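You operate a simulated robot arm through the tools that you are given. There is no shell and no other tool. Be economical: measure what you need, move in short steps, check, and stop when the job is done.

Carry out the task below with a simulated robot arm. There is one attempt and no reset: what you move stays moved.

## Task
Clamp the green holder, wax its top and open the vice again.
Fine: green pad, wax from the tin, pad back.

The check looks at the end state, three seconds after you hand in, the way a careful person would. Anything else that was tipped, shoved, dropped, spilled or broken makes it a failure.

## Robot
A 7-joint arm with a two-finger parallel gripper, fixed in place. Base frame: the origin is at the foot of the arm, x ahead of it, y to its left, z up; the work surface is at about z = 0. Readings come in m, degrees, newtons and seconds.
With the tool pointing down near the work surface it reaches from about 0.22 to 0.58 m from the base axis. Its first joint turns from -66.0 to 66.0 degrees. Payload 2.5 kg.
Tool frame: the origin (TCP) lies between the finger pads and is the grasp point; the fingertips stand 0.023 m ahead of it; z points along the fingers, y is the line along which they close. Largest opening 0.094 m; finger width 0.038, thickness 0.01; the body of the gripper, 0.054 by 0.096 m, starts 0.039 m behind the TCP.
Orientation is told as [roll, pitch, yaw] about the base's x, y, z axes, in that order, counted from this pose: with the fingers straight down and closing along the base's y, the tool's x points along the base's -x, its y along +y and its z along -z.

## Interface
- The arm moves only by the tool step_arm. Its argument "targets" is a list that holds one entry, the list of rows, each a list of 7 numbers: the shift along the tool's x, y, z in units of 25 mm (1.0 is 25 mm), then the turn, a rotation vector about the tool's x, y, z in units of 6 degrees (1.0 is 6 degrees), then the closure, from 0 (fully open) to 1 (shut). In form: [[[tx, ty, tz, ax, ay, az, fingers], ...]]. A call has 1 to 10 rows; each row shifts and turns the commanded pose from where the row before left it, along the tool's axes as they then stand. A call with a number of a shift or a turn outside -1 to 1 is refused whole. Each row takes 0.2 s and may step no farther than 0.05 m and 8.6 degrees from the row before; otherwise, or with a gripper value out of range, the whole call is refused. Where a pose cannot be reached the arm comes as near as it can. A force on the tool above 40 N (or 10 N above the force at the start of the call, whichever is more), or a blocked arm, ends the call early, and 0.2 s more pass. The fingers move at their own pace (about 0.108 m/s each) and stop on an object; they squeeze with about 45 N. The grip force told is the motor's: it shows also when the fingers shut on nothing. Time passes only in rows, and 0.2 s behind the last, so rows that do not move let the fingers close. It gives the time, the measured TCP pose, the force on the tool (base axes), the opening and the grip force at its end, in the units of the frame above (readings bear some noise), and new pictures: "views" is both (left out), scene, wrist or none.
- Cameras (640 x 400 px; columns grow to the right, rows downward): "scene" is fixed at [0.0994, -0.3978, 0.561]; the picture's right is [0.86, -0.51, 0.00], its down [-0.24, -0.41, -0.88] and it looks along [0.45, 0.75, -0.48] (base axes); focal length 263 px, centre (320, 200). "wrist" rides on the gripper at [-0.039, 0, -0.044] in the tool frame; the picture's right is [0.00, -1.00, 0.00], its down [0.97, 0.00, -0.24] and it looks along [0.24, 0.00, 0.97] (tool axes); focal length 218 px, centre (320, 200). There is no depth. A picture from a camera that has moved, and an enlarged one, comes with that camera's place and axes in the base frame and with its lens. The place of the scene camera against the robot may be out by one fixed shift of up to 0.025 m in any direction.
- zoom(camera, box): a new picture of the part [left, top, right, bottom] of that camera's present view, enlarged. The clock stands still meanwhile.
- sign_off(): hands the job in; it is judged then, once.

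Work in short steps. Places have to be worked out from the pictures, the camera data and where the tool is seen: move nearer, look again, correct. Check each grasp and each placing, and mend what went wrong. You have 120 turns and 150 pictures in all, those below and enlarged ones among them. Open the gripper and draw the arm clear of the work before you hand the job in, unless the task says otherwise; then end with one line.

The tools are called after "Call:" as name(argument=value, ...) on one line, values as JSON. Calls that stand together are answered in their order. step_arm: Moves the arm, as the interface text tells. Its arguments: {"type":"object","properties":{"targets":{"type":"array","items":{"type":"array","items":{"type":"array","items":{"type":"number"}}}},"views":{"type":"string","enum":["both","scene","wrist","none"]}},"required":["targets"]} The other tools are called the same way: zoom (camera, box) takes an enlarged picture of a part of a camera's view; sign_off () hands the job in.

At the start:

```text
time_s: 0.0
tcp_pos: [0.3902, 0.0571, 0.3833]
tcp_rot: [0.0, -0.1, 0.0]
force: [-0.3, 1.3, -0.4]
opening: 0.094
grip_force: 0.0
```

scene: 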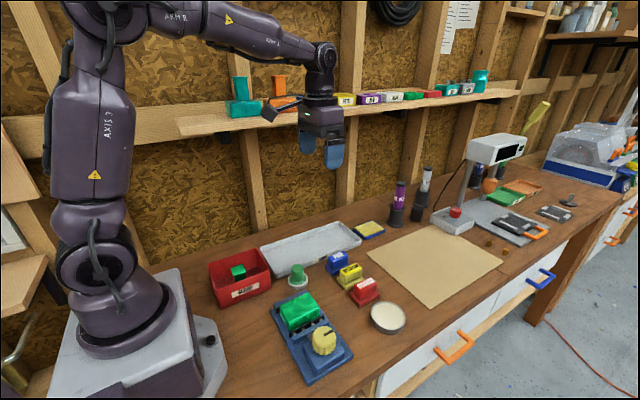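
wrist: 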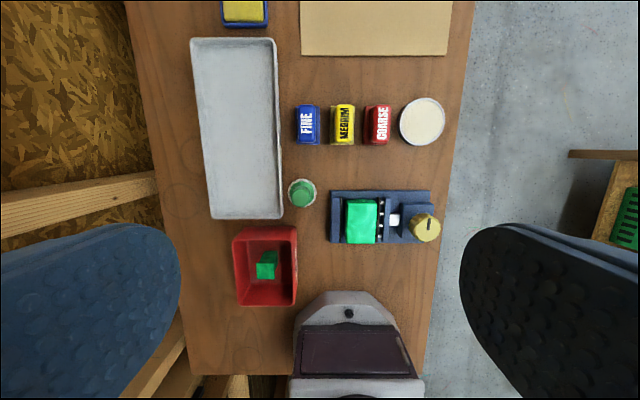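

The pictures show a small vice with a green block and a yellow knob, a round green-knobbed pad, the sanding blocks and a wax tin. I'll enlarge both views before moving.

Call:
zoom(camera="scene", box=[200, 220, 420, 390])

Call:
zoom(camera="wrist", box=[220, 80, 460, 310])

```text
2.35 times, centred on (310, 305) of scene
camera zoom: at [0.0994, -0.3978, 0.561], right [0.86, -0.51, 0.0], down [-0.24, -0.41, -0.88], along [0.45, 0.75, -0.48], focal length 619 px, centre (344, -47)
```

zoom: 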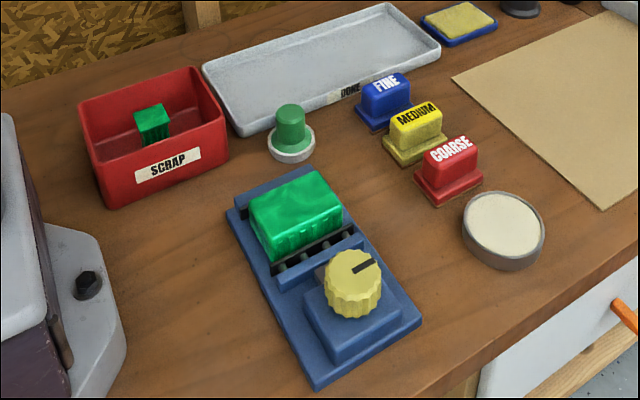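

```text
1.74 times, centred on (340, 195) of wrist
camera zoom: at [0.4285, 0.0578, 0.4269], right [0.0, -1.0, 0.0], down [-0.97, 0.0, 0.24], along [-0.24, 0.0, -0.97], focal length 380 px, centre (285, 209)
```

zoom: 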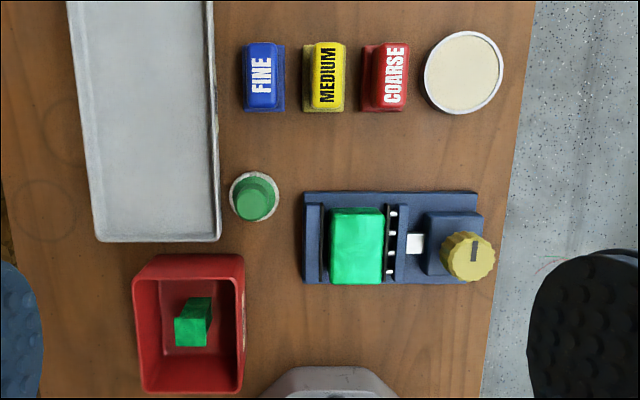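

The knob looks to be near (0.29, -0.13), the block near (0.30, -0.02), the pad near (0.346, 0.089) and the tin near (0.47, -0.12). I'll go above the vice for a closer look.

Call:
step_arm(targets=[[[0.515, -0.73, 0.93, 0, 0, 0, 0], [0.515, -0.73, 0.93, 0, 0, 0, 0], [0.515, -0.73, 0.93, 0, 0, 0, 0], [0.515, -0.73, 0.93, 0, 0, 0, 0], [0.515, -0.73, 0.93, 0, 0, 0, 0], [0.515, -0.73, 0.93, 0, 0, 0, 0], [0.515, -0.73, 0.93, 0, 0, 0, 0]]])

```text
time_s: 1.6
tcp_pos: [0.2997, -0.071, 0.2192]
tcp_rot: [0.1, 0.1, 0.0]
force: [0.0, -0.1, -0.4]
opening: 0.0938
grip_force: 0.1
camera wrist: at [0.3365, -0.0702, 0.2636], right [0.0, -1.0, 0.0], down [-0.97, 0.0, 0.24], along [-0.24, 0.0, -0.97], focal length 218 px, centre (320, 200)
```

scene: 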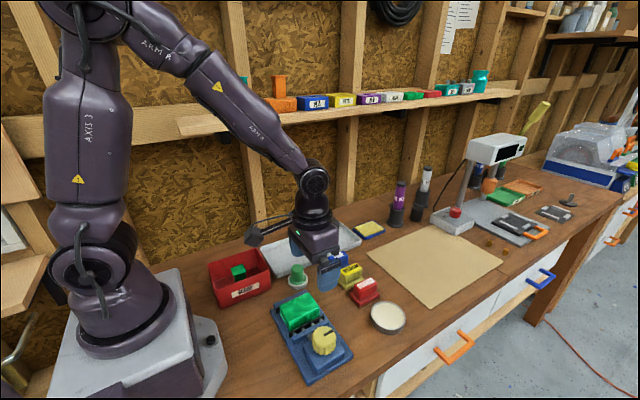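
wrist: 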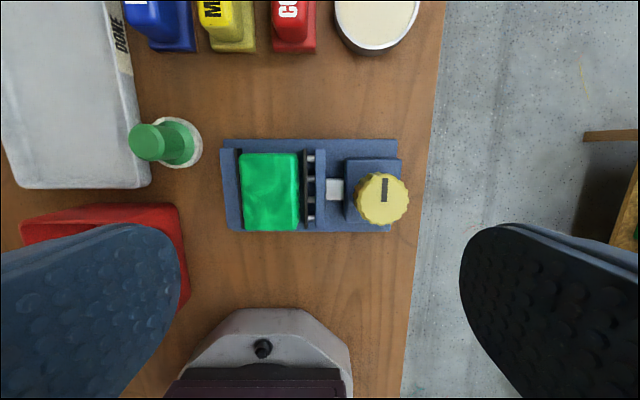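

The two views together put the knob top at about (0.288, -0.129, 0.062). I'll enlarge the vice to see the jaws and the gap.

Call:
zoom(camera="wrist", box=[210, 125, 420, 245])

Call:
zoom(camera="scene", box=[260, 280, 370, 390])

```text
3.05 times, centred on (315, 185) of wrist
camera zoom: at [0.3365, -0.0702, 0.2636], right [0.0, -1.0, 0.0], down [-0.97, 0.0, 0.24], along [-0.24, 0.0, -0.97], focal length 665 px, centre (335, 246)
```

zoom: 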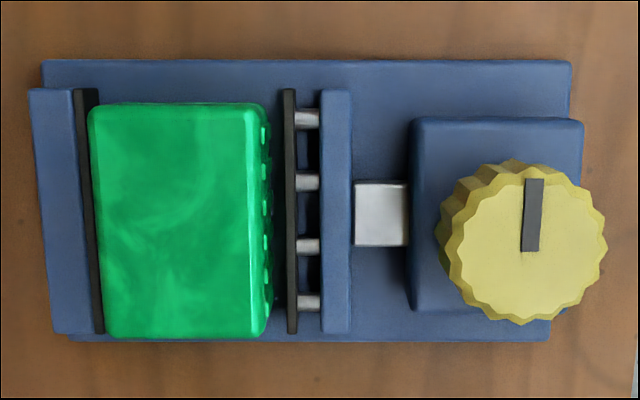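

```text
3.64 times, centred on (315, 335) of scene
camera zoom: at [0.0994, -0.3978, 0.561], right [0.86, -0.51, 0.0], down [-0.24, -0.41, -0.88], along [0.45, 0.75, -0.48], focal length 957 px, centre (338, -291)
```

zoom: 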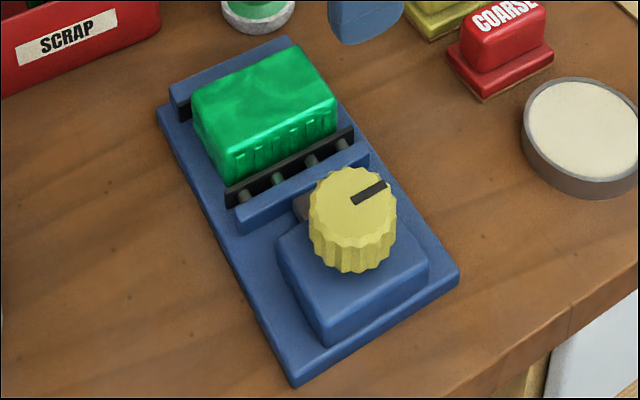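

There are a few millimetres between the block and the spring-backed jaw. I'll hover over the knob with the fingers part open and turn the wrist back counter-clockwise, so I have a long clockwise stroke.

Call:
step_arm(targets=[[[0.096, -0.464, 0.8, 0, 0, 0, 0.25], [0.096, -0.464, 0.8, 0, 0, 0, 0.25], [0.096, -0.464, 0.8, 0, 0, 0, 0.25], [0.096, -0.464, 0.8, 0, 0, 0, 0.25], [0.096, -0.464, 0.8, 0, 0, 0, 0.25], [0, 0, 0, 0, 0, -1, 0.25], [0, 0, 0, 0, 0, -1, 0.25], [0, 0, 0, 0, 0, -1, 0.25], [0, 0, 0, 0, 0, -1, 0.25], [0, 0, 0, 0, 0, -1, 0.25]]])

```text
time_s: 3.8
tcp_pos: [0.2887, -0.1294, 0.1205]
tcp_rot: [0.0, -0.1, 30.0]
force: [0.8, 0.8, -0.5]
opening: 0.0704
grip_force: 0.1
camera wrist: at [0.3212, -0.1082, 0.1643], right [0.5, -0.87, 0.0], down [-0.84, -0.49, 0.24], along [-0.21, -0.12, -0.97], focal length 218 px, centre (320, 200)
```

scene: 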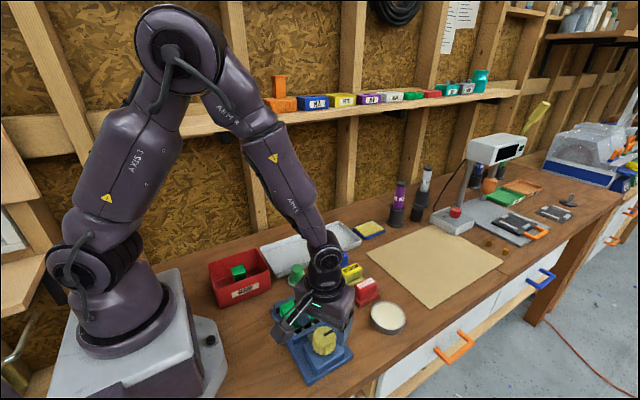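
wrist: 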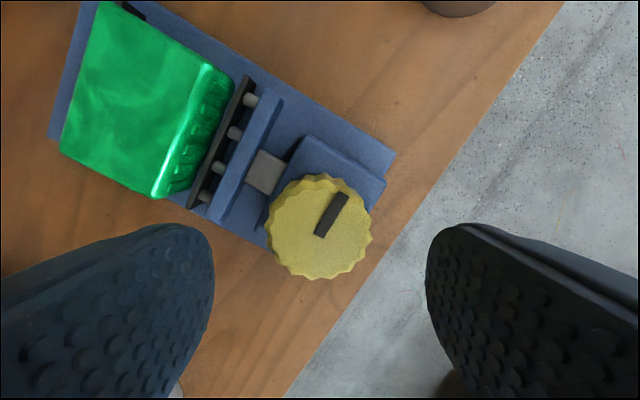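

The knob sits centred between the fingers at about (0.287, -0.128). I'll turn back another 24°, go down to a TCP height of about 0.066 and close on it.

Call:
step_arm(targets=[[[0, 0, 0, 0, 0, -1, 0.25], [0, 0, 0, 0, 0, -1, 0.25], [0, 0, 0, 0, 0, -1, 0.25], [0, 0, 0, 0, 0, -1, 0.25], [0, 0, 0.73, 0, 0, 0, 0.25], [0, 0, 0.73, 0, 0, 0, 0.25], [0, 0, 0.73, 0, 0, 0, 0.25], [0, 0, 0, 0, 0, 0, 0.6], [0, 0, 0, 0, 0, 0, 0.6], [0, 0, 0, 0, 0, 0, 0.6]]])

```text
time_s: 6.0
tcp_pos: [0.2888, -0.128, 0.0667]
tcp_rot: [-0.2, 0.0, 53.8]
force: [12.3, -10.5, -15.7]
opening: 0.0475
grip_force: 44.7
camera wrist: at [0.3112, -0.0954, 0.1105], right [0.81, -0.59, 0.0], down [-0.57, -0.78, 0.24], along [-0.14, -0.2, -0.97], focal length 218 px, centre (320, 200)
```

scene: 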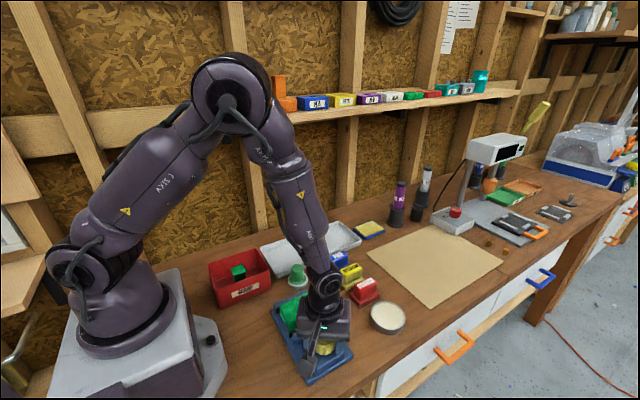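
wrist: 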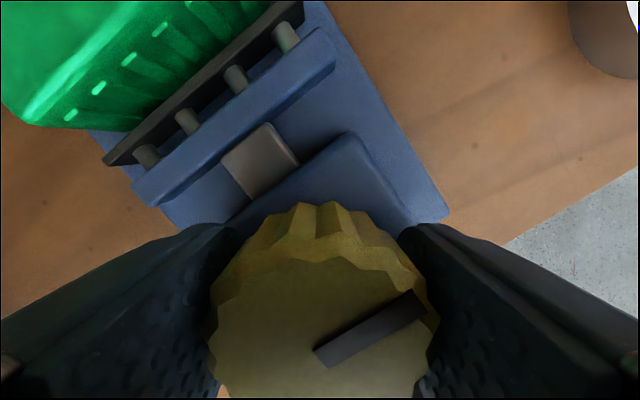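

I have the knob (opening 0.0475). There is some side load, so I'll shift 1.5 mm with it and turn clockwise 24° to see which way the jaw moves.

Call:
step_arm(targets=[[[0, -0.06, 0, 0, 0, 0, 0.6], [0, 0, 0, 0, 0, 1, 0.6], [0, 0, 0, 0, 0, 1, 0.6], [0, 0, 0, 0, 0, 1, 0.6], [0, 0, 0, 0, 0, 1, 0.6]]], views="wrist")

```text
time_s: 7.2
tcp_pos: [0.2896, -0.1281, 0.0664]
tcp_rot: [0.2, 0.2, 32.5]
force: [-2.6, 2.2, 3.3]
opening: 0.0477
grip_force: 44.9
stopped in row 5: the force on the tool passed its limit (the readings are from after the stop); the commanded pose is now the measured one
camera wrist: at [0.3212, -0.1059, 0.1104], right [0.54, -0.84, 0.0], down [-0.82, -0.52, 0.24], along [-0.21, -0.13, -0.97], focal length 218 px, centre (320, 200)
```

wrist: 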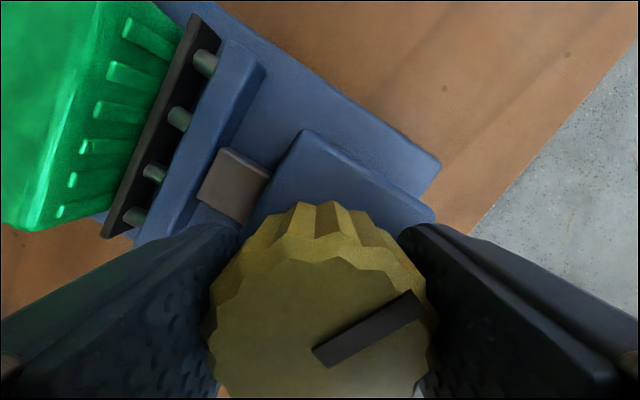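

The knob turned with the gripper and the jaw moved toward the block, so clockwise is right. I'll carry on in small turns.

Call:
step_arm(targets=[[[0, 0, 0, 0, 0, 0.7, 0.6], [0, 0, 0, 0, 0, 0.7, 0.6], [0, 0, 0, 0, 0, 0.7, 0.6], [0, 0, 0, 0, 0, 0.7, 0.6], [0, 0, 0, 0, 0, 0.7, 0.6]]], views="wrist")

```text
time_s: 8.4
tcp_pos: [0.2877, -0.1263, 0.0669]
tcp_rot: [0.2, 0.3, 11.5]
force: [-8.5, 9.2, 23.1]
opening: 0.0475
grip_force: 44.7
camera wrist: at [0.3264, -0.1187, 0.1103], right [0.2, -0.98, 0.0], down [-0.95, -0.19, 0.24], along [-0.24, -0.04, -0.97], focal length 218 px, centre (320, 200)
```

wrist: 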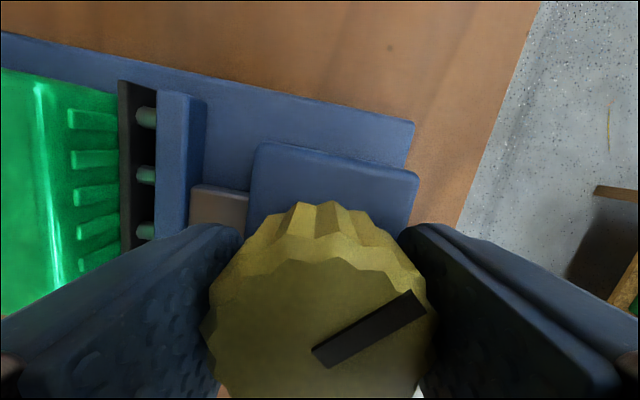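

The side load shows the knob axis lies slightly toward -x and +y, so I'll shift the command that way and keep turning.

Call:
step_arm(targets=[[[0.05, 0.07, -0.03, 0, 0, 0, 0.6], [0, 0, 0, 0, 0, 0.7, 0.6], [0, 0, 0, 0, 0, 0.7, 0.6], [0, 0, 0, 0, 0, 0.7, 0.6], [0, 0, 0, 0, 0, 0.7, 0.6], [0, 0, 0, 0, 0, 0.7, 0.6]]], views="wrist")

```text
time_s: 9.8
tcp_pos: [0.2889, -0.1268, 0.0663]
tcp_rot: [0.0, 0.0, -9.6]
force: [15.6, -13.2, -25.4]
opening: 0.0471
grip_force: 44.9
camera wrist: at [0.3256, -0.1323, 0.1116], right [-0.17, -0.99, 0.0], down [-0.96, 0.16, 0.24], along [-0.24, 0.04, -0.97], focal length 218 px, centre (320, 200)
```

wrist: 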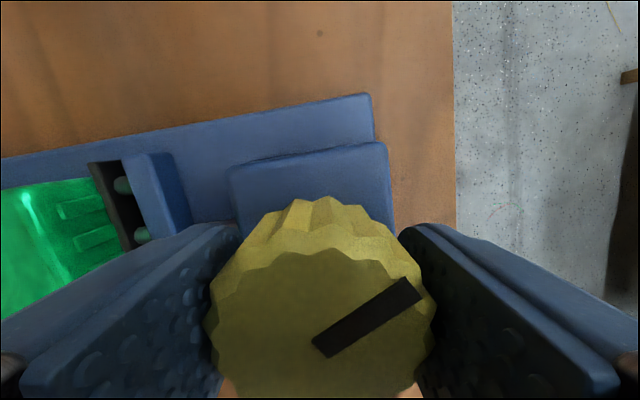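

About 64° done and the jaw is still closing on the block. I'll take back half of that shift and turn on.

Call:
step_arm(targets=[[[-0.03, -0.03, 0.02, 0, 0, 0, 0.6], [0, 0, 0, 0, 0, 0.7, 0.6], [0, 0, 0, 0, 0, 0.7, 0.6], [0, 0, 0, 0, 0, 0.7, 0.6], [0, 0, 0, 0, 0, 0.7, 0.6], [0, 0, 0, 0, 0, 0.7, 0.6]]], views="wrist")

```text
time_s: 11.2
tcp_pos: [0.2886, -0.1262, 0.067]
tcp_rot: [0.1, 0.2, -30.5]
force: [2.4, 11.0, 29.6]
opening: 0.0471
grip_force: 44.5
camera wrist: at [0.3211, -0.145, 0.111], right [-0.51, -0.86, 0.0], down [-0.84, 0.49, 0.25], along [-0.21, 0.13, -0.97], focal length 218 px, centre (320, 200)
```

wrist: 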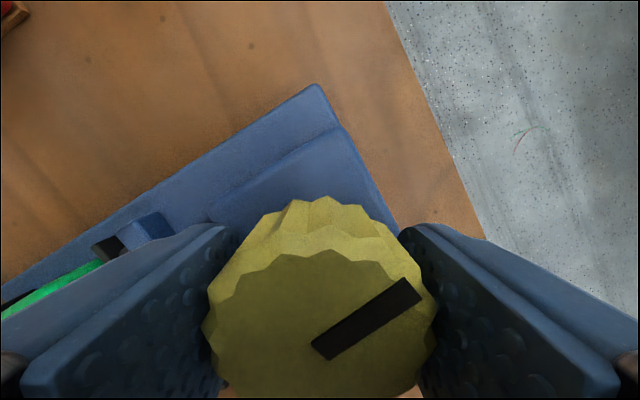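

84° turned in all. I'll let go, rise and swing the wrist back to see the jaw gap.

Call:
step_arm(targets=[[[0, 0, 0, 0, 0, 0, 0.25], [0, 0, 0, 0, 0, 0, 0.25], [0, 0, -0.8, 0, 0, 0, 0.25], [0, 0, -0.8, 0, 0, -1, 0.25], [0, 0, -0.8, 0, 0, -1, 0.25], [0, 0, -0.8, 0, 0, -1, 0.25], [0, 0, 0, 0, 0, -1, 0.25], [0, 0, 0, 0, 0, -1, 0.25], [0, 0, 0, 0, 0, -1, 0.25], [0, 0, 0, 0, 0, -1, 0.25]]], views="wrist")

Call:
zoom(camera="wrist", box=[40, 60, 440, 310])

```text
time_s: 13.4
tcp_pos: [0.2878, -0.1273, 0.1464]
tcp_rot: [0.2, 0.2, 11.7]
force: [0.0, 0.0, -0.7]
opening: 0.0703
grip_force: 0.1
camera wrist: at [0.3261, -0.1191, 0.1903], right [0.2, -0.98, 0.0], down [-0.95, -0.2, 0.24], along [-0.24, -0.05, -0.97], focal length 218 px, centre (320, 200)
```

wrist: 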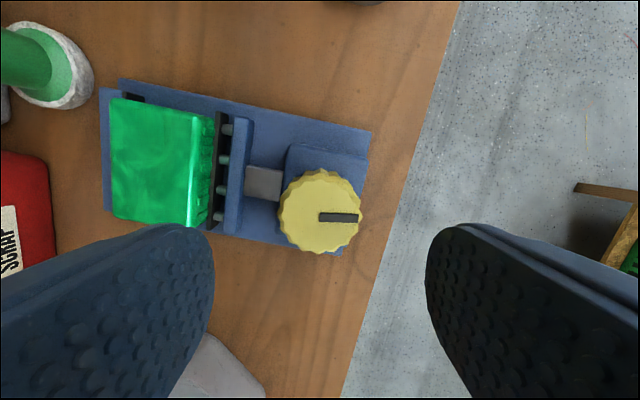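

```text
1.60 times, centred on (240, 185) of wrist
camera zoom: at [0.3261, -0.1191, 0.1903], right [0.2, -0.98, 0.0], down [-0.95, -0.2, 0.24], along [-0.24, -0.05, -0.97], focal length 349 px, centre (448, 224)
```

zoom: 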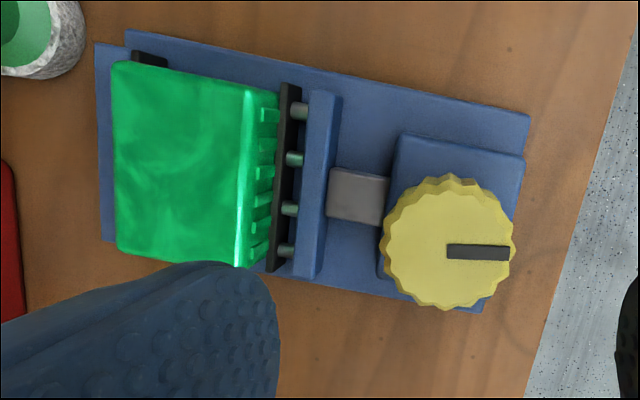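

The jaw has moved about 6 mm. I'll go back to the first viewpoint to compare the gap and pin length directly.

Call:
step_arm(targets=[[[0, 0, -0.9, 0, 0, 0.98, 0.25], [0, 0, -0.5, 0, 0, 0.97, 0.25], [-0.16, 0.75, -0.5, 0, 0, 0, 0.25], [-0.16, 0.75, -0.5, 0, 0, 0, 0.25], [-0.16, 0.75, -0.5, 0, 0, 0, 0.25]]], views="none")

Call:
zoom(camera="wrist", box=[210, 125, 420, 245])

```text
time_s: 14.6
tcp_pos: [0.3019, -0.0704, 0.2202]
tcp_rot: [0.1, 0.2, -0.3]
force: [-0.4, 0.4, 0.0]
opening: 0.0706
grip_force: 0.0
```

```text
3.05 times, centred on (315, 185) of wrist
camera zoom: at [0.3394, -0.0704, 0.2642], right [0.0, -1.0, 0.0], down [-0.97, 0.0, 0.24], along [-0.24, 0.0, -0.97], focal length 665 px, centre (335, 246)
```

zoom: 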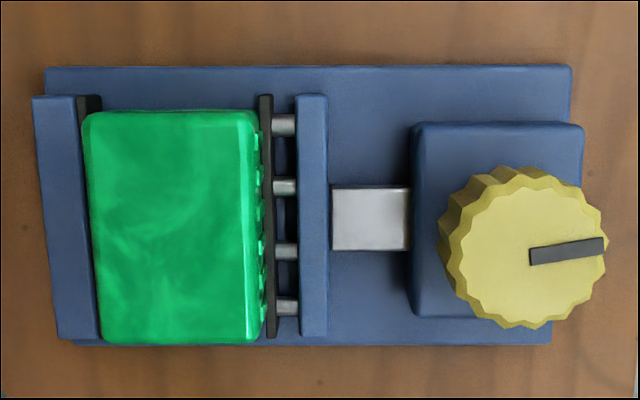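

The jaw pad has only just touched and the block slid about 2 mm onto the fixed jaw; the pins are not yet pressed in. I'll grip the knob again for another turn.

Call:
step_arm(targets=[[[0.18, -0.755, 1, 0, 0, 0, 0.25], [0.18, -0.755, 1, 0, 0, 0, 0.25], [0.18, -0.755, 1, 0, 0, 0, 0.25], [0, 0, 0.62, 0, 0, -1, 0.25], [0, 0, 0.62, 0, 0, -1, 0.25], [0, 0, 0.62, 0, 0, -1, 0.25], [0, 0, 0.62, 0, 0, -1, 0.25], [0, 0, 0.62, 0, 0, -1, 0.25], [0, 0, 0, 0, 0, 0, 0.6], [0, 0, 0, 0, 0, 0, 0.6]]], views="wrist")

```text
time_s: 16.8
tcp_pos: [0.2878, -0.1288, 0.0659]
tcp_rot: [0.1, 0.0, 29.8]
force: [6.0, -11.2, -9.9]
opening: 0.047
grip_force: 45.0
camera wrist: at [0.3204, -0.1082, 0.1104], right [0.5, -0.87, 0.0], down [-0.84, -0.48, 0.24], along [-0.21, -0.12, -0.97], focal length 218 px, centre (320, 200)
```

wrist: 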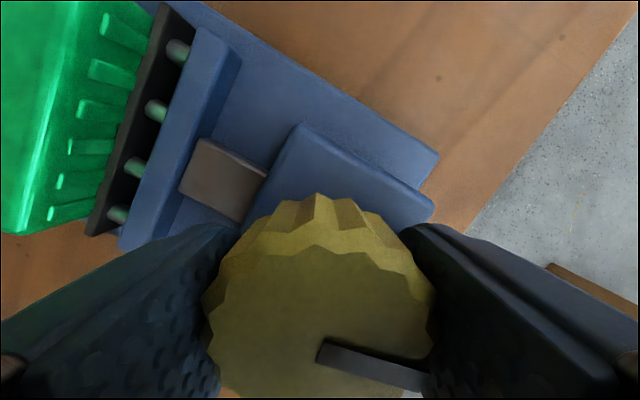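

Knob held again. I'll ease the offset and turn about 30° clockwise.

Call:
step_arm(targets=[[[0, -0.05, 0, 0, 0, 0, 0.6], [0, 0, 0, 0, 0, 0.7, 0.6], [0, 0, 0, 0, 0, 0.7, 0.6], [0, 0, 0, 0, 0, 0.7, 0.6], [0, 0, 0, 0, 0, 0.7, 0.6], [0, 0, 0, 0, 0, 0.7, 0.6], [0, 0, 0, 0, 0, 0.7, 0.6], [0, 0, 0, 0, 0, 0.7, 0.6]]], views="wrist")

```text
time_s: 18.6
tcp_pos: [0.2862, -0.1266, 0.0672]
tcp_rot: [0.3, 0.4, 0.5]
force: [0.0, 7.6, -2.3]
opening: 0.047
grip_force: 44.9
camera wrist: at [0.3255, -0.126, 0.1103], right [0.01, -1.0, 0.0], down [-0.97, -0.01, 0.25], along [-0.25, 0.0, -0.97], focal length 218 px, centre (320, 200)
```

wrist: 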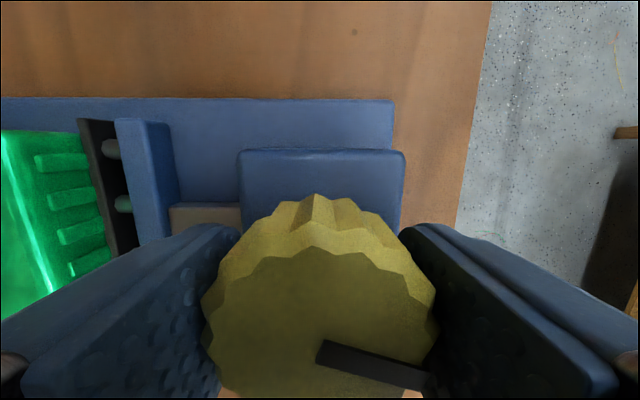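

Another 29° done. I'll let go and return to the comparison view.

Call:
step_arm(targets=[[[0, 0, 0, 0, 0, 0, 0.25], [0, 0, 0, 0, 0, 0, 0.25], [0, 0, -0.8, 0, 0, 0, 0.25], [0, 0, -0.9, 0, 0, 0, 0.25], [0, 0, -0.9, 0, 0, 0, 0.25], [-0.16, 0.56, -0.9, 0, 0, 0, 0.25], [-0.16, 0.56, -0.9, 0, 0, 0, 0.25], [-0.16, 0.56, -0.9, 0, 0, 0, 0.25], [-0.16, 0.56, -0.9, 0, 0, 0, 0.25]]], views="none")

Call:
zoom(camera="wrist", box=[210, 125, 420, 245])

```text
time_s: 20.6
tcp_pos: [0.303, -0.0731, 0.2226]
tcp_rot: [0.2, 0.3, 0.4]
force: [-0.6, 0.0, 0.3]
opening: 0.0705
grip_force: 0.0
```

```text
3.05 times, centred on (315, 185) of wrist
camera zoom: at [0.3417, -0.0711, 0.2673], right [0.01, -1.0, 0.0], down [-0.97, -0.01, 0.24], along [-0.25, 0.0, -0.97], focal length 665 px, centre (335, 246)
```

zoom: 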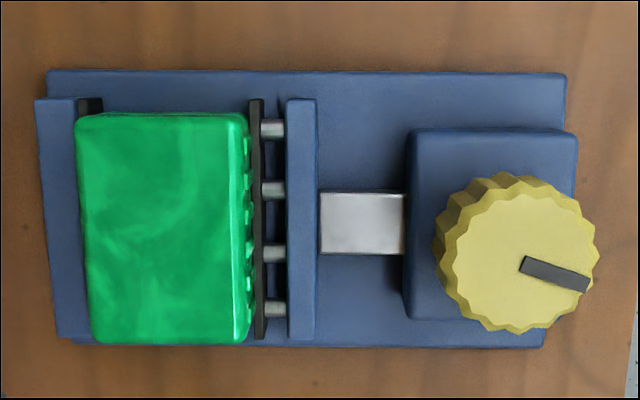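

The block has moved on again, nearly to the fixed jaw, and the pins are still uncompressed. I'll give the knob another turn.

Call:
step_arm(targets=[[[0.21, -0.74, 1, 0, 0, 0, 0.25], [0.21, -0.74, 1, 0, 0, 0, 0.25], [0.21, -0.74, 1, 0, 0, 0, 0.25], [0, 0, 0.64, 0, 0, -1, 0.25], [0, 0, 0.64, 0, 0, -1, 0.25], [0, 0, 0.64, 0, 0, -1, 0.25], [0, 0, 0.64, 0, 0, -1, 0.25], [0, 0, 0.64, 0, 0, -1, 0.25], [0, 0, 0, 0, 0, 0, 0.6], [0, 0, 0, 0, 0, 0, 0.6]]], views="none")

Call:
step_arm(targets=[[[0, 0, 0, 0, 0, 0.7, 0.6], [0, 0, 0, 0, 0, 0.7, 0.6], [0, 0, 0, 0, 0, 0.7, 0.6], [0, 0, 0, 0, 0, 0.7, 0.6], [0, 0, 0, 0, 0, 0.7, 0.6], [0, 0, 0, 0, 0, 0.7, 0.6], [0, 0, 0, 0, 0, 0.7, 0.6]]], views="wrist")

```text
time_s: 22.8
tcp_pos: [0.2879, -0.1279, 0.0667]
tcp_rot: [0.2, 0.2, 30.4]
force: [1.2, -0.4, -5.1]
opening: 0.047
grip_force: 44.9
```

```text
time_s: 24.4
tcp_pos: [0.2876, -0.1267, 0.0662]
tcp_rot: [0.3, 0.3, 1.0]
force: [-4.0, 10.5, 3.1]
opening: 0.0468
grip_force: 44.9
camera wrist: at [0.3256, -0.1256, 0.1106], right [0.02, -1.0, 0.0], down [-0.97, -0.02, 0.25], along [-0.25, 0.0, -0.97], focal length 218 px, centre (320, 200)
```

wrist: 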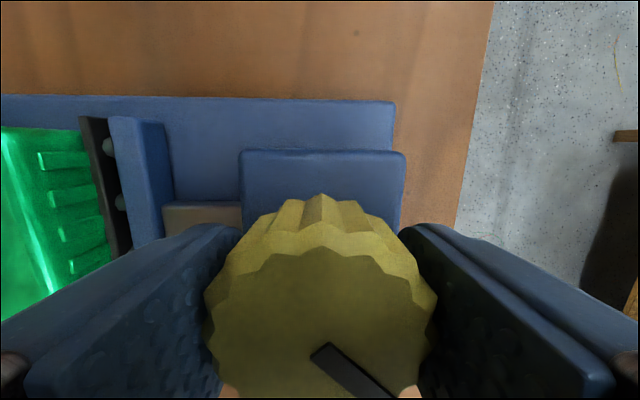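

Compared with the same pose before, the blue jaw moved while the black pad stayed, so the pins are now pressing in: the block is clamped. I'll add about 8° for firmness and then inspect.

Call:
step_arm(targets=[[[0, 0, 0, 0, 0, 0.7, 0.6], [0, 0, 0, 0, 0, 0.7, 0.6], [0, 0, 0, 0, 0, 0, 0.25], [0, 0, 0, 0, 0, 0, 0.25], [0, 0, -0.8, 0, 0, 0, 0.25], [0, 0, -0.9, 0, 0, 0, 0.25], [-0.21, 0.56, -0.9, 0, 0, -0.35, 0.25], [-0.16, 0.56, -0.9, 0, 0, -0.35, 0.25], [-0.16, 0.56, -0.9, 0, 0, -0.35, 0.25], [-0.16, 0.56, -1, 0, 0, -0.35, 0.25]]], views="scene")

Call:
zoom(camera="wrist", box=[210, 125, 420, 245])

```text
time_s: 26.6
tcp_pos: [0.3093, -0.0737, 0.1995]
tcp_rot: [0.3, 0.3, 1.0]
force: [0.4, -0.6, -1.3]
opening: 0.0705
grip_force: 0.0
```

scene: 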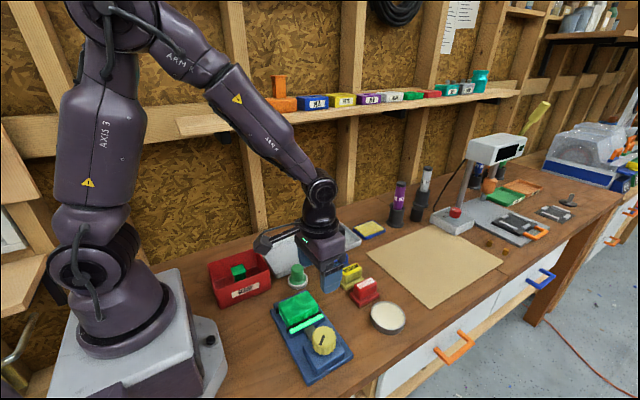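

```text
3.05 times, centred on (315, 185) of wrist
camera zoom: at [0.3479, -0.0726, 0.2453], right [0.02, -1.0, 0.0], down [-0.97, -0.02, 0.24], along [-0.24, 0.0, -0.97], focal length 665 px, centre (335, 246)
```

zoom: 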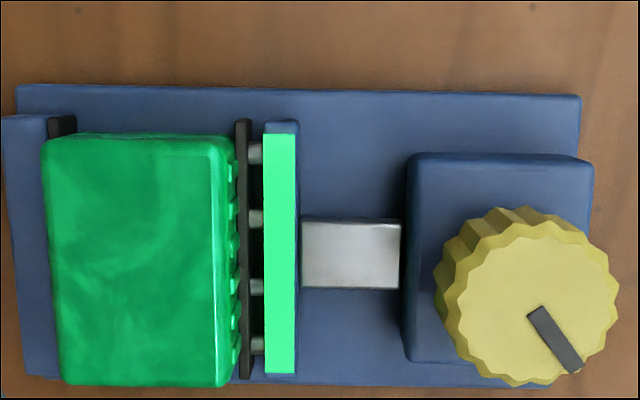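

A green bar lit up on the jaw, so it's clamped well. Now I'll go above the green pad for a look.

Call:
step_arm(targets=[[[-0.2, 0.92, 0.1, 0, 0, 0.17, 0], [-0.2, 0.92, 0.1, 0, 0, 0, 0], [-0.2, 0.92, 0.1, 0, 0, 0, 0], [-0.2, 0.92, 0.1, 0, 0, 0, 0], [-0.2, 0.92, 0.1, 0, 0, 0, 0], [-0.2, 0.92, 0.1, 0, 0, 0, 0], [-0.2, 0.92, 0.1, 0, 0, 0, 0]]], views="wrist")

Call:
zoom(camera="scene", box=[250, 230, 410, 350])

```text
time_s: 28.2
tcp_pos: [0.3444, 0.0876, 0.1838]
tcp_rot: [0.1, 0.2, -0.1]
force: [0.1, 0.7, -0.4]
opening: 0.0939
grip_force: 0.1
camera wrist: at [0.3831, 0.0883, 0.2274], right [0.0, -1.0, 0.0], down [-0.97, 0.0, 0.24], along [-0.24, 0.0, -0.97], focal length 218 px, centre (320, 200)
```

wrist: 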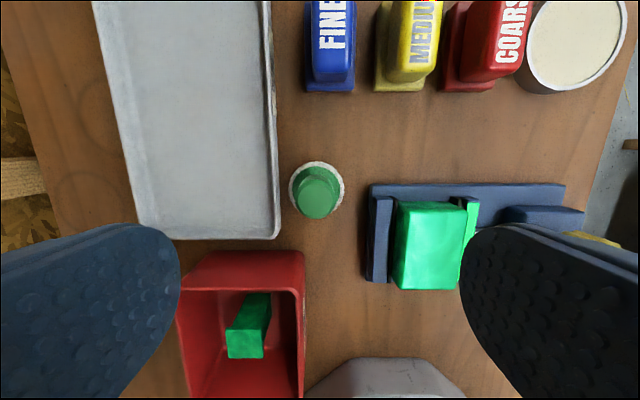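

```text
3.33 times, centred on (330, 290) of scene
camera zoom: at [0.0994, -0.3978, 0.561], right [0.86, -0.51, 0.0], down [-0.24, -0.41, -0.88], along [0.45, 0.75, -0.48], focal length 877 px, centre (287, -100)
```

zoom: 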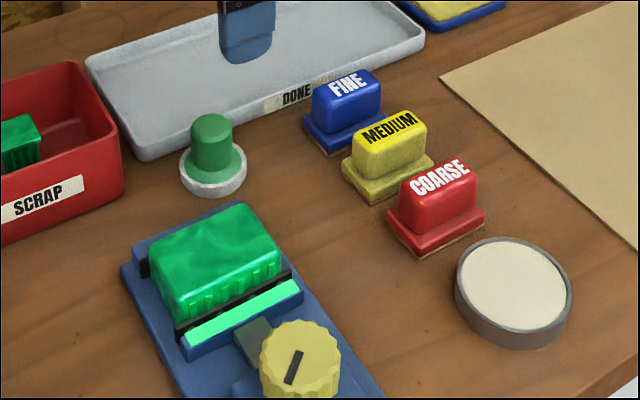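

The pad's axis is about (0.343, 0.090) and its handle is about 34 mm across and 58 mm tall; the tray rim is close on the +y side. I'll turn the gripper 90° so it closes along x, clear of the tray.

Call:
step_arm(targets=[[[0.06, 0.1, 0, 0, 0, -1, 0.3], [0, 0, 0, 0, 0, -1, 0.3], [0, 0, 0, 0, 0, -1, 0.3], [0, 0, 0, 0, 0, -1, 0.3], [0, 0, 0, 0, 0, -1, 0.3], [0, 0, 0, 0, 0, -1, 0.3], [0, 0, 0, 0, 0, -1, 0.3], [0, 0, 0, 0, 0, -1, 0.3], [0, 0, 0, 0, 0, -1, 0.3], [0, 0, 0, 0, 0, -1, 0.3]]], views="none")

Call:
step_arm(targets=[[[0, 0, 0.6, 0, 0, -1, 0.3], [0, 0, 0.6, 0, 0, -1, 0.3], [0, 0, 0.6, 0, 0, -1, 0.3], [0, 0, 0.6, 0, 0, -1, 0.3], [0, 0, 0.6, 0, 0, -1, 0.3]]])

```text
time_s: 30.4
tcp_pos: [0.3435, 0.0881, 0.1832]
tcp_rot: [0.4, 0.0, 60.1]
force: [0.7, 0.8, 0.5]
opening: 0.0659
grip_force: 0.0
```

```text
time_s: 31.6
tcp_pos: [0.3423, 0.0906, 0.1076]
tcp_rot: [0.2, -0.1, 90.2]
force: [0.4, -0.2, -0.7]
opening: 0.0657
grip_force: 0.0
camera wrist: at [0.3418, 0.1297, 0.1535], right [1.0, 0.0, 0.0], down [0.0, -0.97, 0.24], along [0.0, -0.24, -0.97], focal length 218 px, centre (320, 200)
```

scene: 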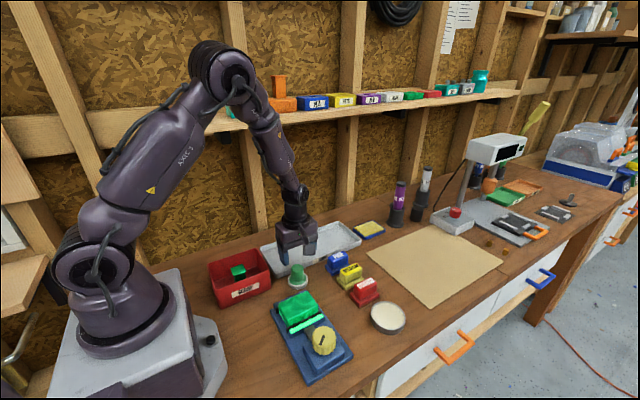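
wrist: 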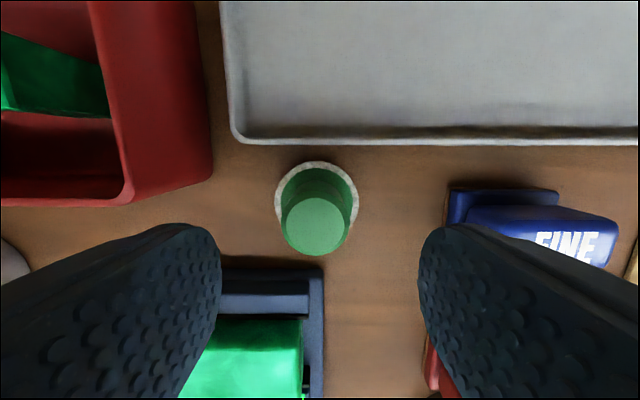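

From here the axis reads about (0.3395, 0.093). I'll correct by 3 mm, go down and close on the handle.

Call:
step_arm(targets=[[[-0.09, 0.11, 0.55, 0, 0, 0, 0.3], [0, 0, 0.55, 0, 0, 0, 0.3], [0, 0, 0.55, 0, 0, 0, 0.3], [0, 0, 0.55, 0, 0, 0, 0.3], [0, 0, 0, 0, 0, 0, 0.8], [0, 0, 0, 0, 0, 0, 0.8], [0, 0, 0, 0, 0, 0, 0.8]]])

```text
time_s: 33.2
tcp_pos: [0.3403, 0.0921, 0.0566]
tcp_rot: [0.3, -0.2, 90.1]
force: [-0.3, 0.6, 0.3]
opening: 0.0317
grip_force: 44.7
camera wrist: at [0.3383, 0.1323, 0.0993], right [1.0, 0.0, 0.0], down [0.0, -0.97, 0.24], along [0.0, -0.24, -0.97], focal length 218 px, centre (320, 200)
```

scene: 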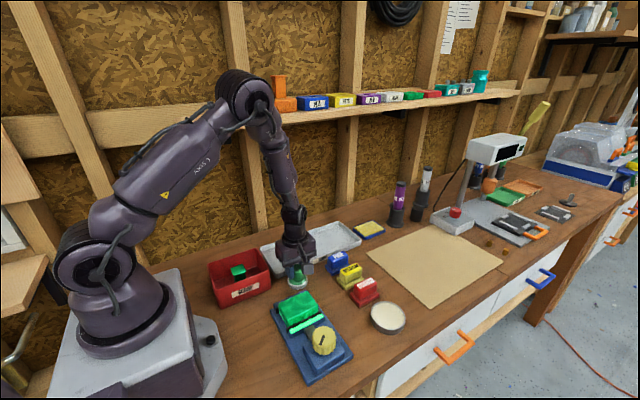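
wrist: 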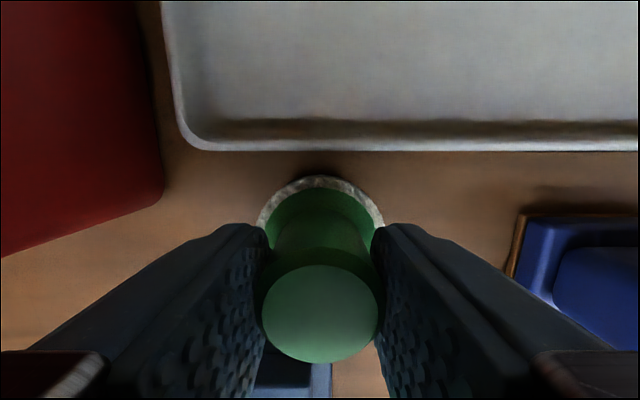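

Gripped (opening 0.032); the pad's home is TCP (0.340, 0.092, 0.056). I'll lift straight up and carry it above the tin, near (0.47, -0.12).

Call:
step_arm(targets=[[[0, 0, -0.3, 0, 0, 0, 0.8], [0, 0, -0.9, 0, 0, 0, 0.8], [0, 0, -1, 0, 0, 0, 0.8], [0, 0, -1, 0, 0, 0, 0.8], [0, 0, -1, 0, 0, 0, 0.8]]])

Call:
step_arm(targets=[[[0.85, -0.522, 0, 0, 0, 0, 0.8], [0.85, -0.522, 0, 0, 0, 0, 0.8], [0.85, -0.522, 0, 0, 0, 0, 0.8], [0.85, -0.522, 0, 0, 0, 0, 0.8], [0.85, -0.522, 0, 0, 0, 0, 0.8], [0.85, -0.522, 0, 0, 0, 0, 0.8], [0.85, -0.522, 0, 0, 0, 0, 0.8], [0.85, -0.522, 0, 0, 0, 0, 0.8], [0.85, -0.522, 0, 0, 0, 0, 0.8], [0.85, -0.522, 0, 0, 0, 0, 0.8]]])

```text
time_s: 34.4
tcp_pos: [0.3408, 0.0935, 0.1587]
tcp_rot: [0.4, -0.2, 90.0]
force: [1.2, 0.2, -0.7]
opening: 0.0189
grip_force: 0.1
camera wrist: at [0.3392, 0.1329, 0.2027], right [1.0, 0.0, 0.0], down [0.0, -0.97, 0.24], along [0.0, -0.24, -0.97], focal length 218 px, centre (320, 200)
```

scene: 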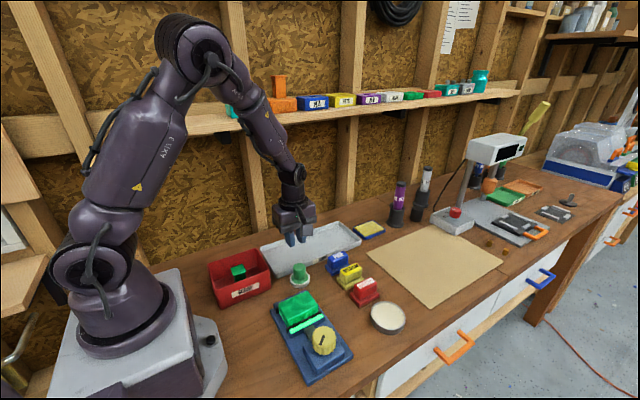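
wrist: 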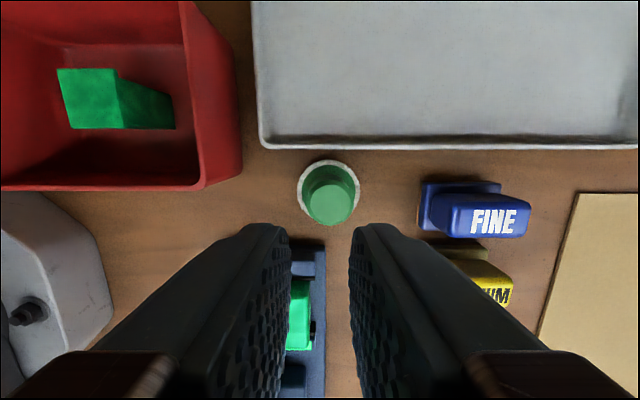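

```text
time_s: 36.6
tcp_pos: [0.4721, -0.1202, 0.1585]
tcp_rot: [0.4, -0.1, 90.1]
force: [-0.3, -0.4, -0.6]
opening: 0.0187
grip_force: 0.1
camera wrist: at [0.4706, -0.0808, 0.2024], right [1.0, 0.0, -0.01], down [0.0, -0.97, 0.24], along [0.0, -0.24, -0.97], focal length 218 px, centre (320, 200)
```

scene: 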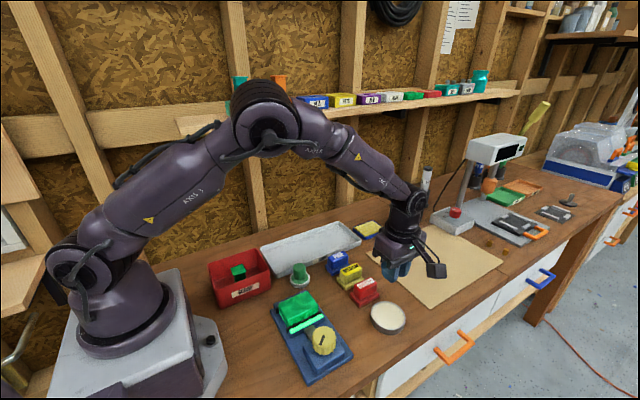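
wrist: 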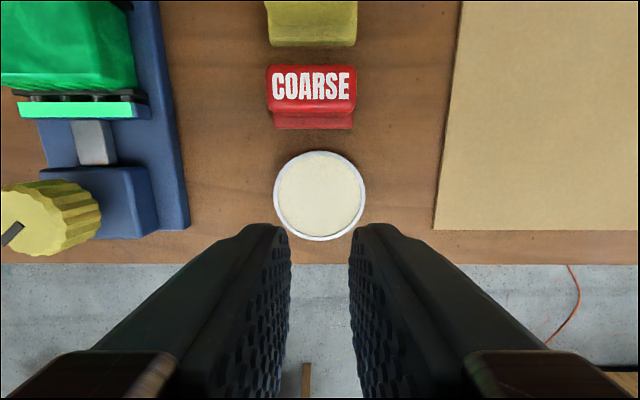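

The fingers slipped off the handle: they're shut to 0.019 on nothing and the pad is still in its place. On the useful side, the tin centre now reads (0.470, -0.120). I'll zoom in on the pad to see the handle's shape.

Call:
zoom(camera="scene", box=[275, 250, 325, 300])

```text
8.00 times, centred on (300, 275) of scene
camera zoom: at [0.0994, -0.3978, 0.561], right [0.86, -0.51, 0.0], down [-0.24, -0.41, -0.88], along [0.45, 0.75, -0.48], focal length 2106 px, centre (480, -400)
```

zoom: 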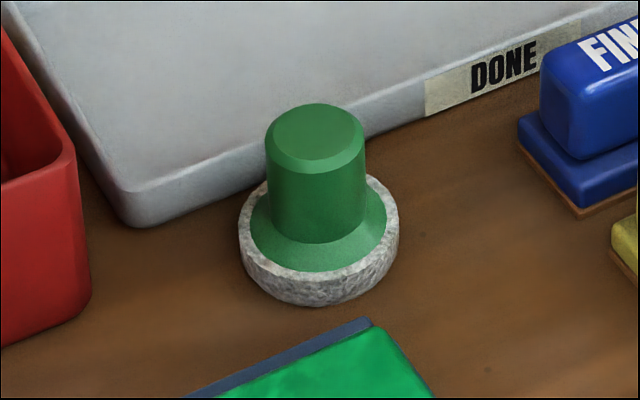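

The handle is a plain cylinder, but its top seems to be nearer z≈0.05, so my grip was too shallow. The pad now sits at about (0.347, 0.093). I'll go back, grip lower and lift slowly.

Call:
step_arm(targets=[[[-0.85, 0.498, 0, 0, 0, 0, 0.3], [-0.85, 0.498, 0, 0, 0, 0, 0.3], [-0.85, 0.498, 0, 0, 0, 0, 0.3], [-0.85, 0.498, 0, 0, 0, 0, 0.3], [-0.85, 0.498, 0, 0, 0, 0, 0.3], [-0.85, 0.498, 0, 0, 0, 0, 0.3], [-0.85, 0.498, 0, 0, 0, 0, 0.3], [-0.85, 0.498, 0, 0, 0, 0, 0.3], [-0.85, 0.498, 0, 0, 0, 0, 0.3], [-0.85, 0.498, 0, 0, 0, 0, 0.3]]], views="none")

Call:
step_arm(targets=[[[0, 0, 0.8, 0, 0, 0, 0.3], [0, 0, 0.8, 0, 0, 0, 0.3], [0, 0, 0.8, 0, 0, 0, 0.3]]], views="wrist")

```text
time_s: 38.8
tcp_pos: [0.3477, 0.0936, 0.1593]
tcp_rot: [0.3, -0.2, 90.0]
force: [0.0, -0.5, 1.2]
opening: 0.0656
grip_force: 0.2
```

```text
time_s: 39.6
tcp_pos: [0.3457, 0.0909, 0.0991]
tcp_rot: [0.2, -0.1, 90.0]
force: [-0.5, 0.0, 0.3]
opening: 0.0657
grip_force: 0.0
camera wrist: at [0.3445, 0.1314, 0.143], right [1.0, 0.0, 0.0], down [0.0, -0.97, 0.24], along [0.0, -0.24, -0.97], focal length 218 px, centre (320, 200)
```

wrist: 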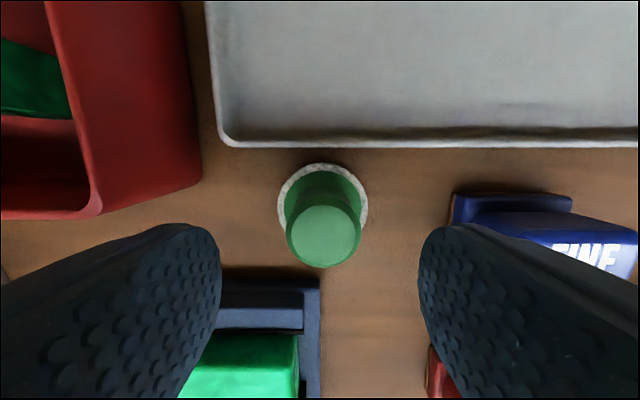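

Centred. I'll go down to TCP z≈0.045, close hard, and lift a little to test.

Call:
step_arm(targets=[[[0, 0, 0.7, 0, 0, 0, 0.3], [0, 0, 0.7, 0, 0, 0, 0.3], [0, 0, 0.7, 0, 0, 0, 0.3], [0, 0, 0.06, 0, 0, 0, 0.3], [0, 0, 0, 0, 0, 0, 0.9], [0, 0, 0, 0, 0, 0, 0.9], [0, 0, 0, 0, 0, 0, 0.9]]], views="wrist")

Call:
step_arm(targets=[[[0, 0, -0.2, 0, 0, 0, 1], [0, 0, -0.2, 0, 0, 0, 1], [0, 0, -0.2, 0, 0, 0, 1], [0, 0, -0.2, 0, 0, 0, 1]]])

```text
time_s: 41.2
tcp_pos: [0.3459, 0.0929, 0.0451]
tcp_rot: [0.2, -0.1, 90.0]
force: [0.3, 0.2, -0.7]
opening: 0.0314
grip_force: 45.0
camera wrist: at [0.3454, 0.1326, 0.0893], right [1.0, 0.0, 0.0], down [0.0, -0.97, 0.24], along [0.0, -0.24, -0.97], focal length 218 px, centre (320, 200)
```

wrist: 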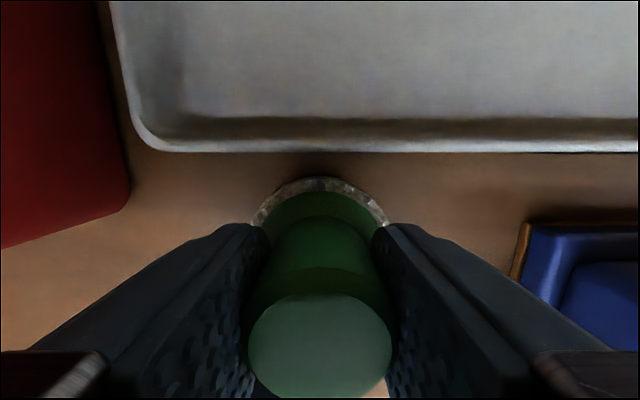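

```text
time_s: 42.2
tcp_pos: [0.3466, 0.0916, 0.066]
tcp_rot: [0.1, -0.1, 90.0]
force: [-0.3, 0.1, 0.3]
opening: 0.0313
grip_force: 44.8
camera wrist: at [0.3456, 0.131, 0.1097], right [1.0, 0.0, 0.0], down [0.0, -0.97, 0.24], along [0.0, -0.24, -0.97], focal length 218 px, centre (320, 200)
```

scene: 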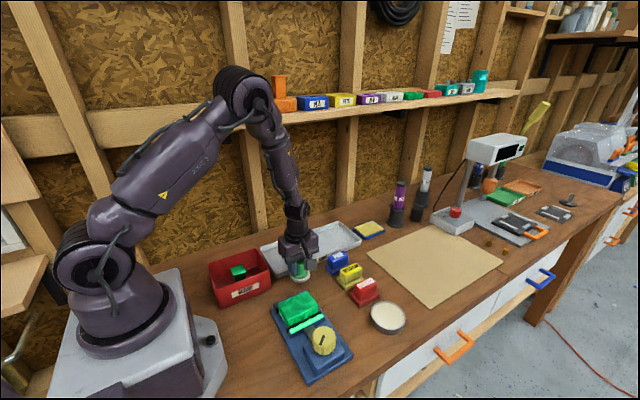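
wrist: 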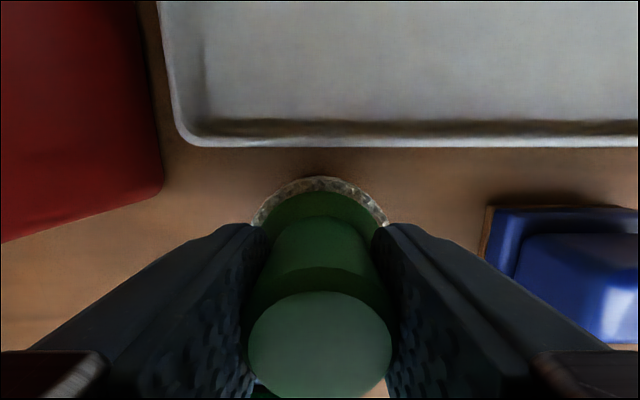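

The pad rises with the gripper (view unchanged, opening 0.031). I'll lift on and carry it over the tin.

Call:
step_arm(targets=[[[0, 0, -0.5, 0, 0, 0, 1], [0, 0, -0.7, 0, 0, 0, 1], [0, 0, -0.7, 0, 0, 0, 1], [0, 0, -0.7, 0, 0, 0, 1]]], views="none")

Call:
step_arm(targets=[[[0.85, -0.496, 0, 0, 0, 0, 1], [0.85, -0.496, 0, 0, 0, 0, 1], [0.85, -0.496, 0, 0, 0, 0, 1], [0.85, -0.496, 0, 0, 0, 0, 1], [0.85, -0.496, 0, 0, 0, 0, 1], [0.85, -0.496, 0, 0, 0, 0, 1], [0.85, -0.496, 0, 0, 0, 0, 1], [0.85, -0.496, 0, 0, 0, 0, 1], [0.85, -0.496, 0, 0, 0, 0, 1], [0.85, -0.496, 0, 0, 0, 0, 1]]])

```text
time_s: 43.2
tcp_pos: [0.3462, 0.0936, 0.1304]
tcp_rot: [0.3, -0.1, 90.0]
force: [-0.3, -0.1, -0.8]
opening: 0.0315
grip_force: 44.9
```

```text
time_s: 45.4
tcp_pos: [0.4708, -0.1187, 0.129]
tcp_rot: [0.3, -0.2, 90.1]
force: [0.5, 0.5, -0.5]
opening: 0.0316
grip_force: 44.9
camera wrist: at [0.4695, -0.0796, 0.1734], right [1.0, 0.0, 0.0], down [0.0, -0.97, 0.24], along [0.0, -0.24, -0.97], focal length 218 px, centre (320, 200)
```

scene: 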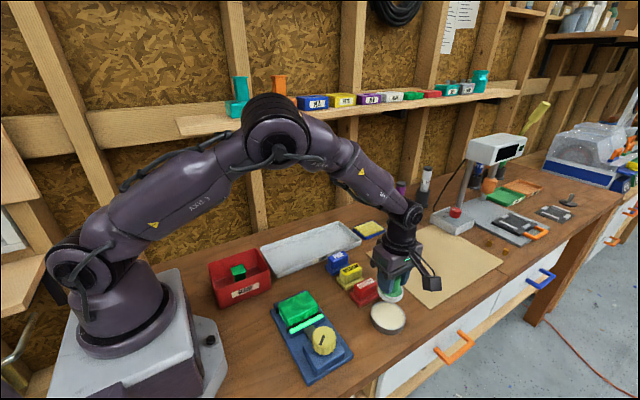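
wrist: 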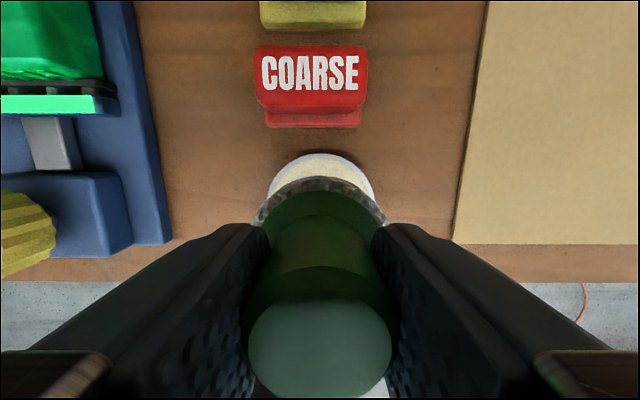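

Still held, and above the tin. I'll come down to just over the wax.

Call:
step_arm(targets=[[[0, 0, 0.72, 0, 0, 0, 1], [0, 0, 0.72, 0, 0, 0, 1], [0, 0, 0.6, 0, 0, 0, 1], [0, 0, 0.1, 0, 0, 0, 1]]])

```text
time_s: 46.4
tcp_pos: [0.4681, -0.1199, 0.0739]
tcp_rot: [0.2, -0.1, 90.0]
force: [1.0, 0.6, -0.8]
opening: 0.0314
grip_force: 45.0
camera wrist: at [0.4691, -0.08, 0.1193], right [1.0, 0.0, 0.0], down [0.0, -0.97, 0.24], along [0.0, -0.24, -0.97], focal length 218 px, centre (320, 200)
```

scene: 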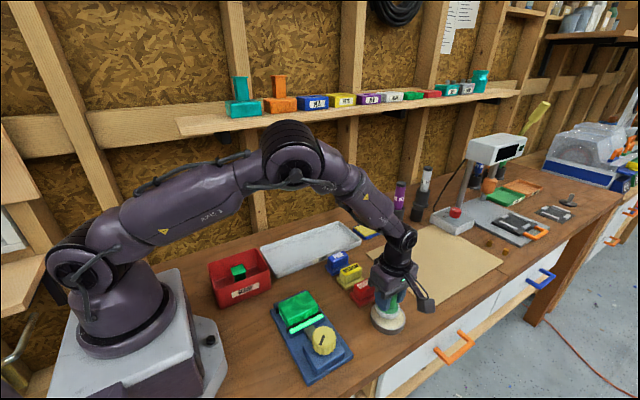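
wrist: 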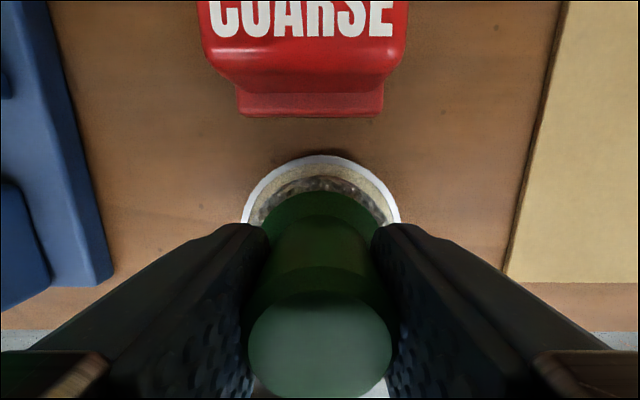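

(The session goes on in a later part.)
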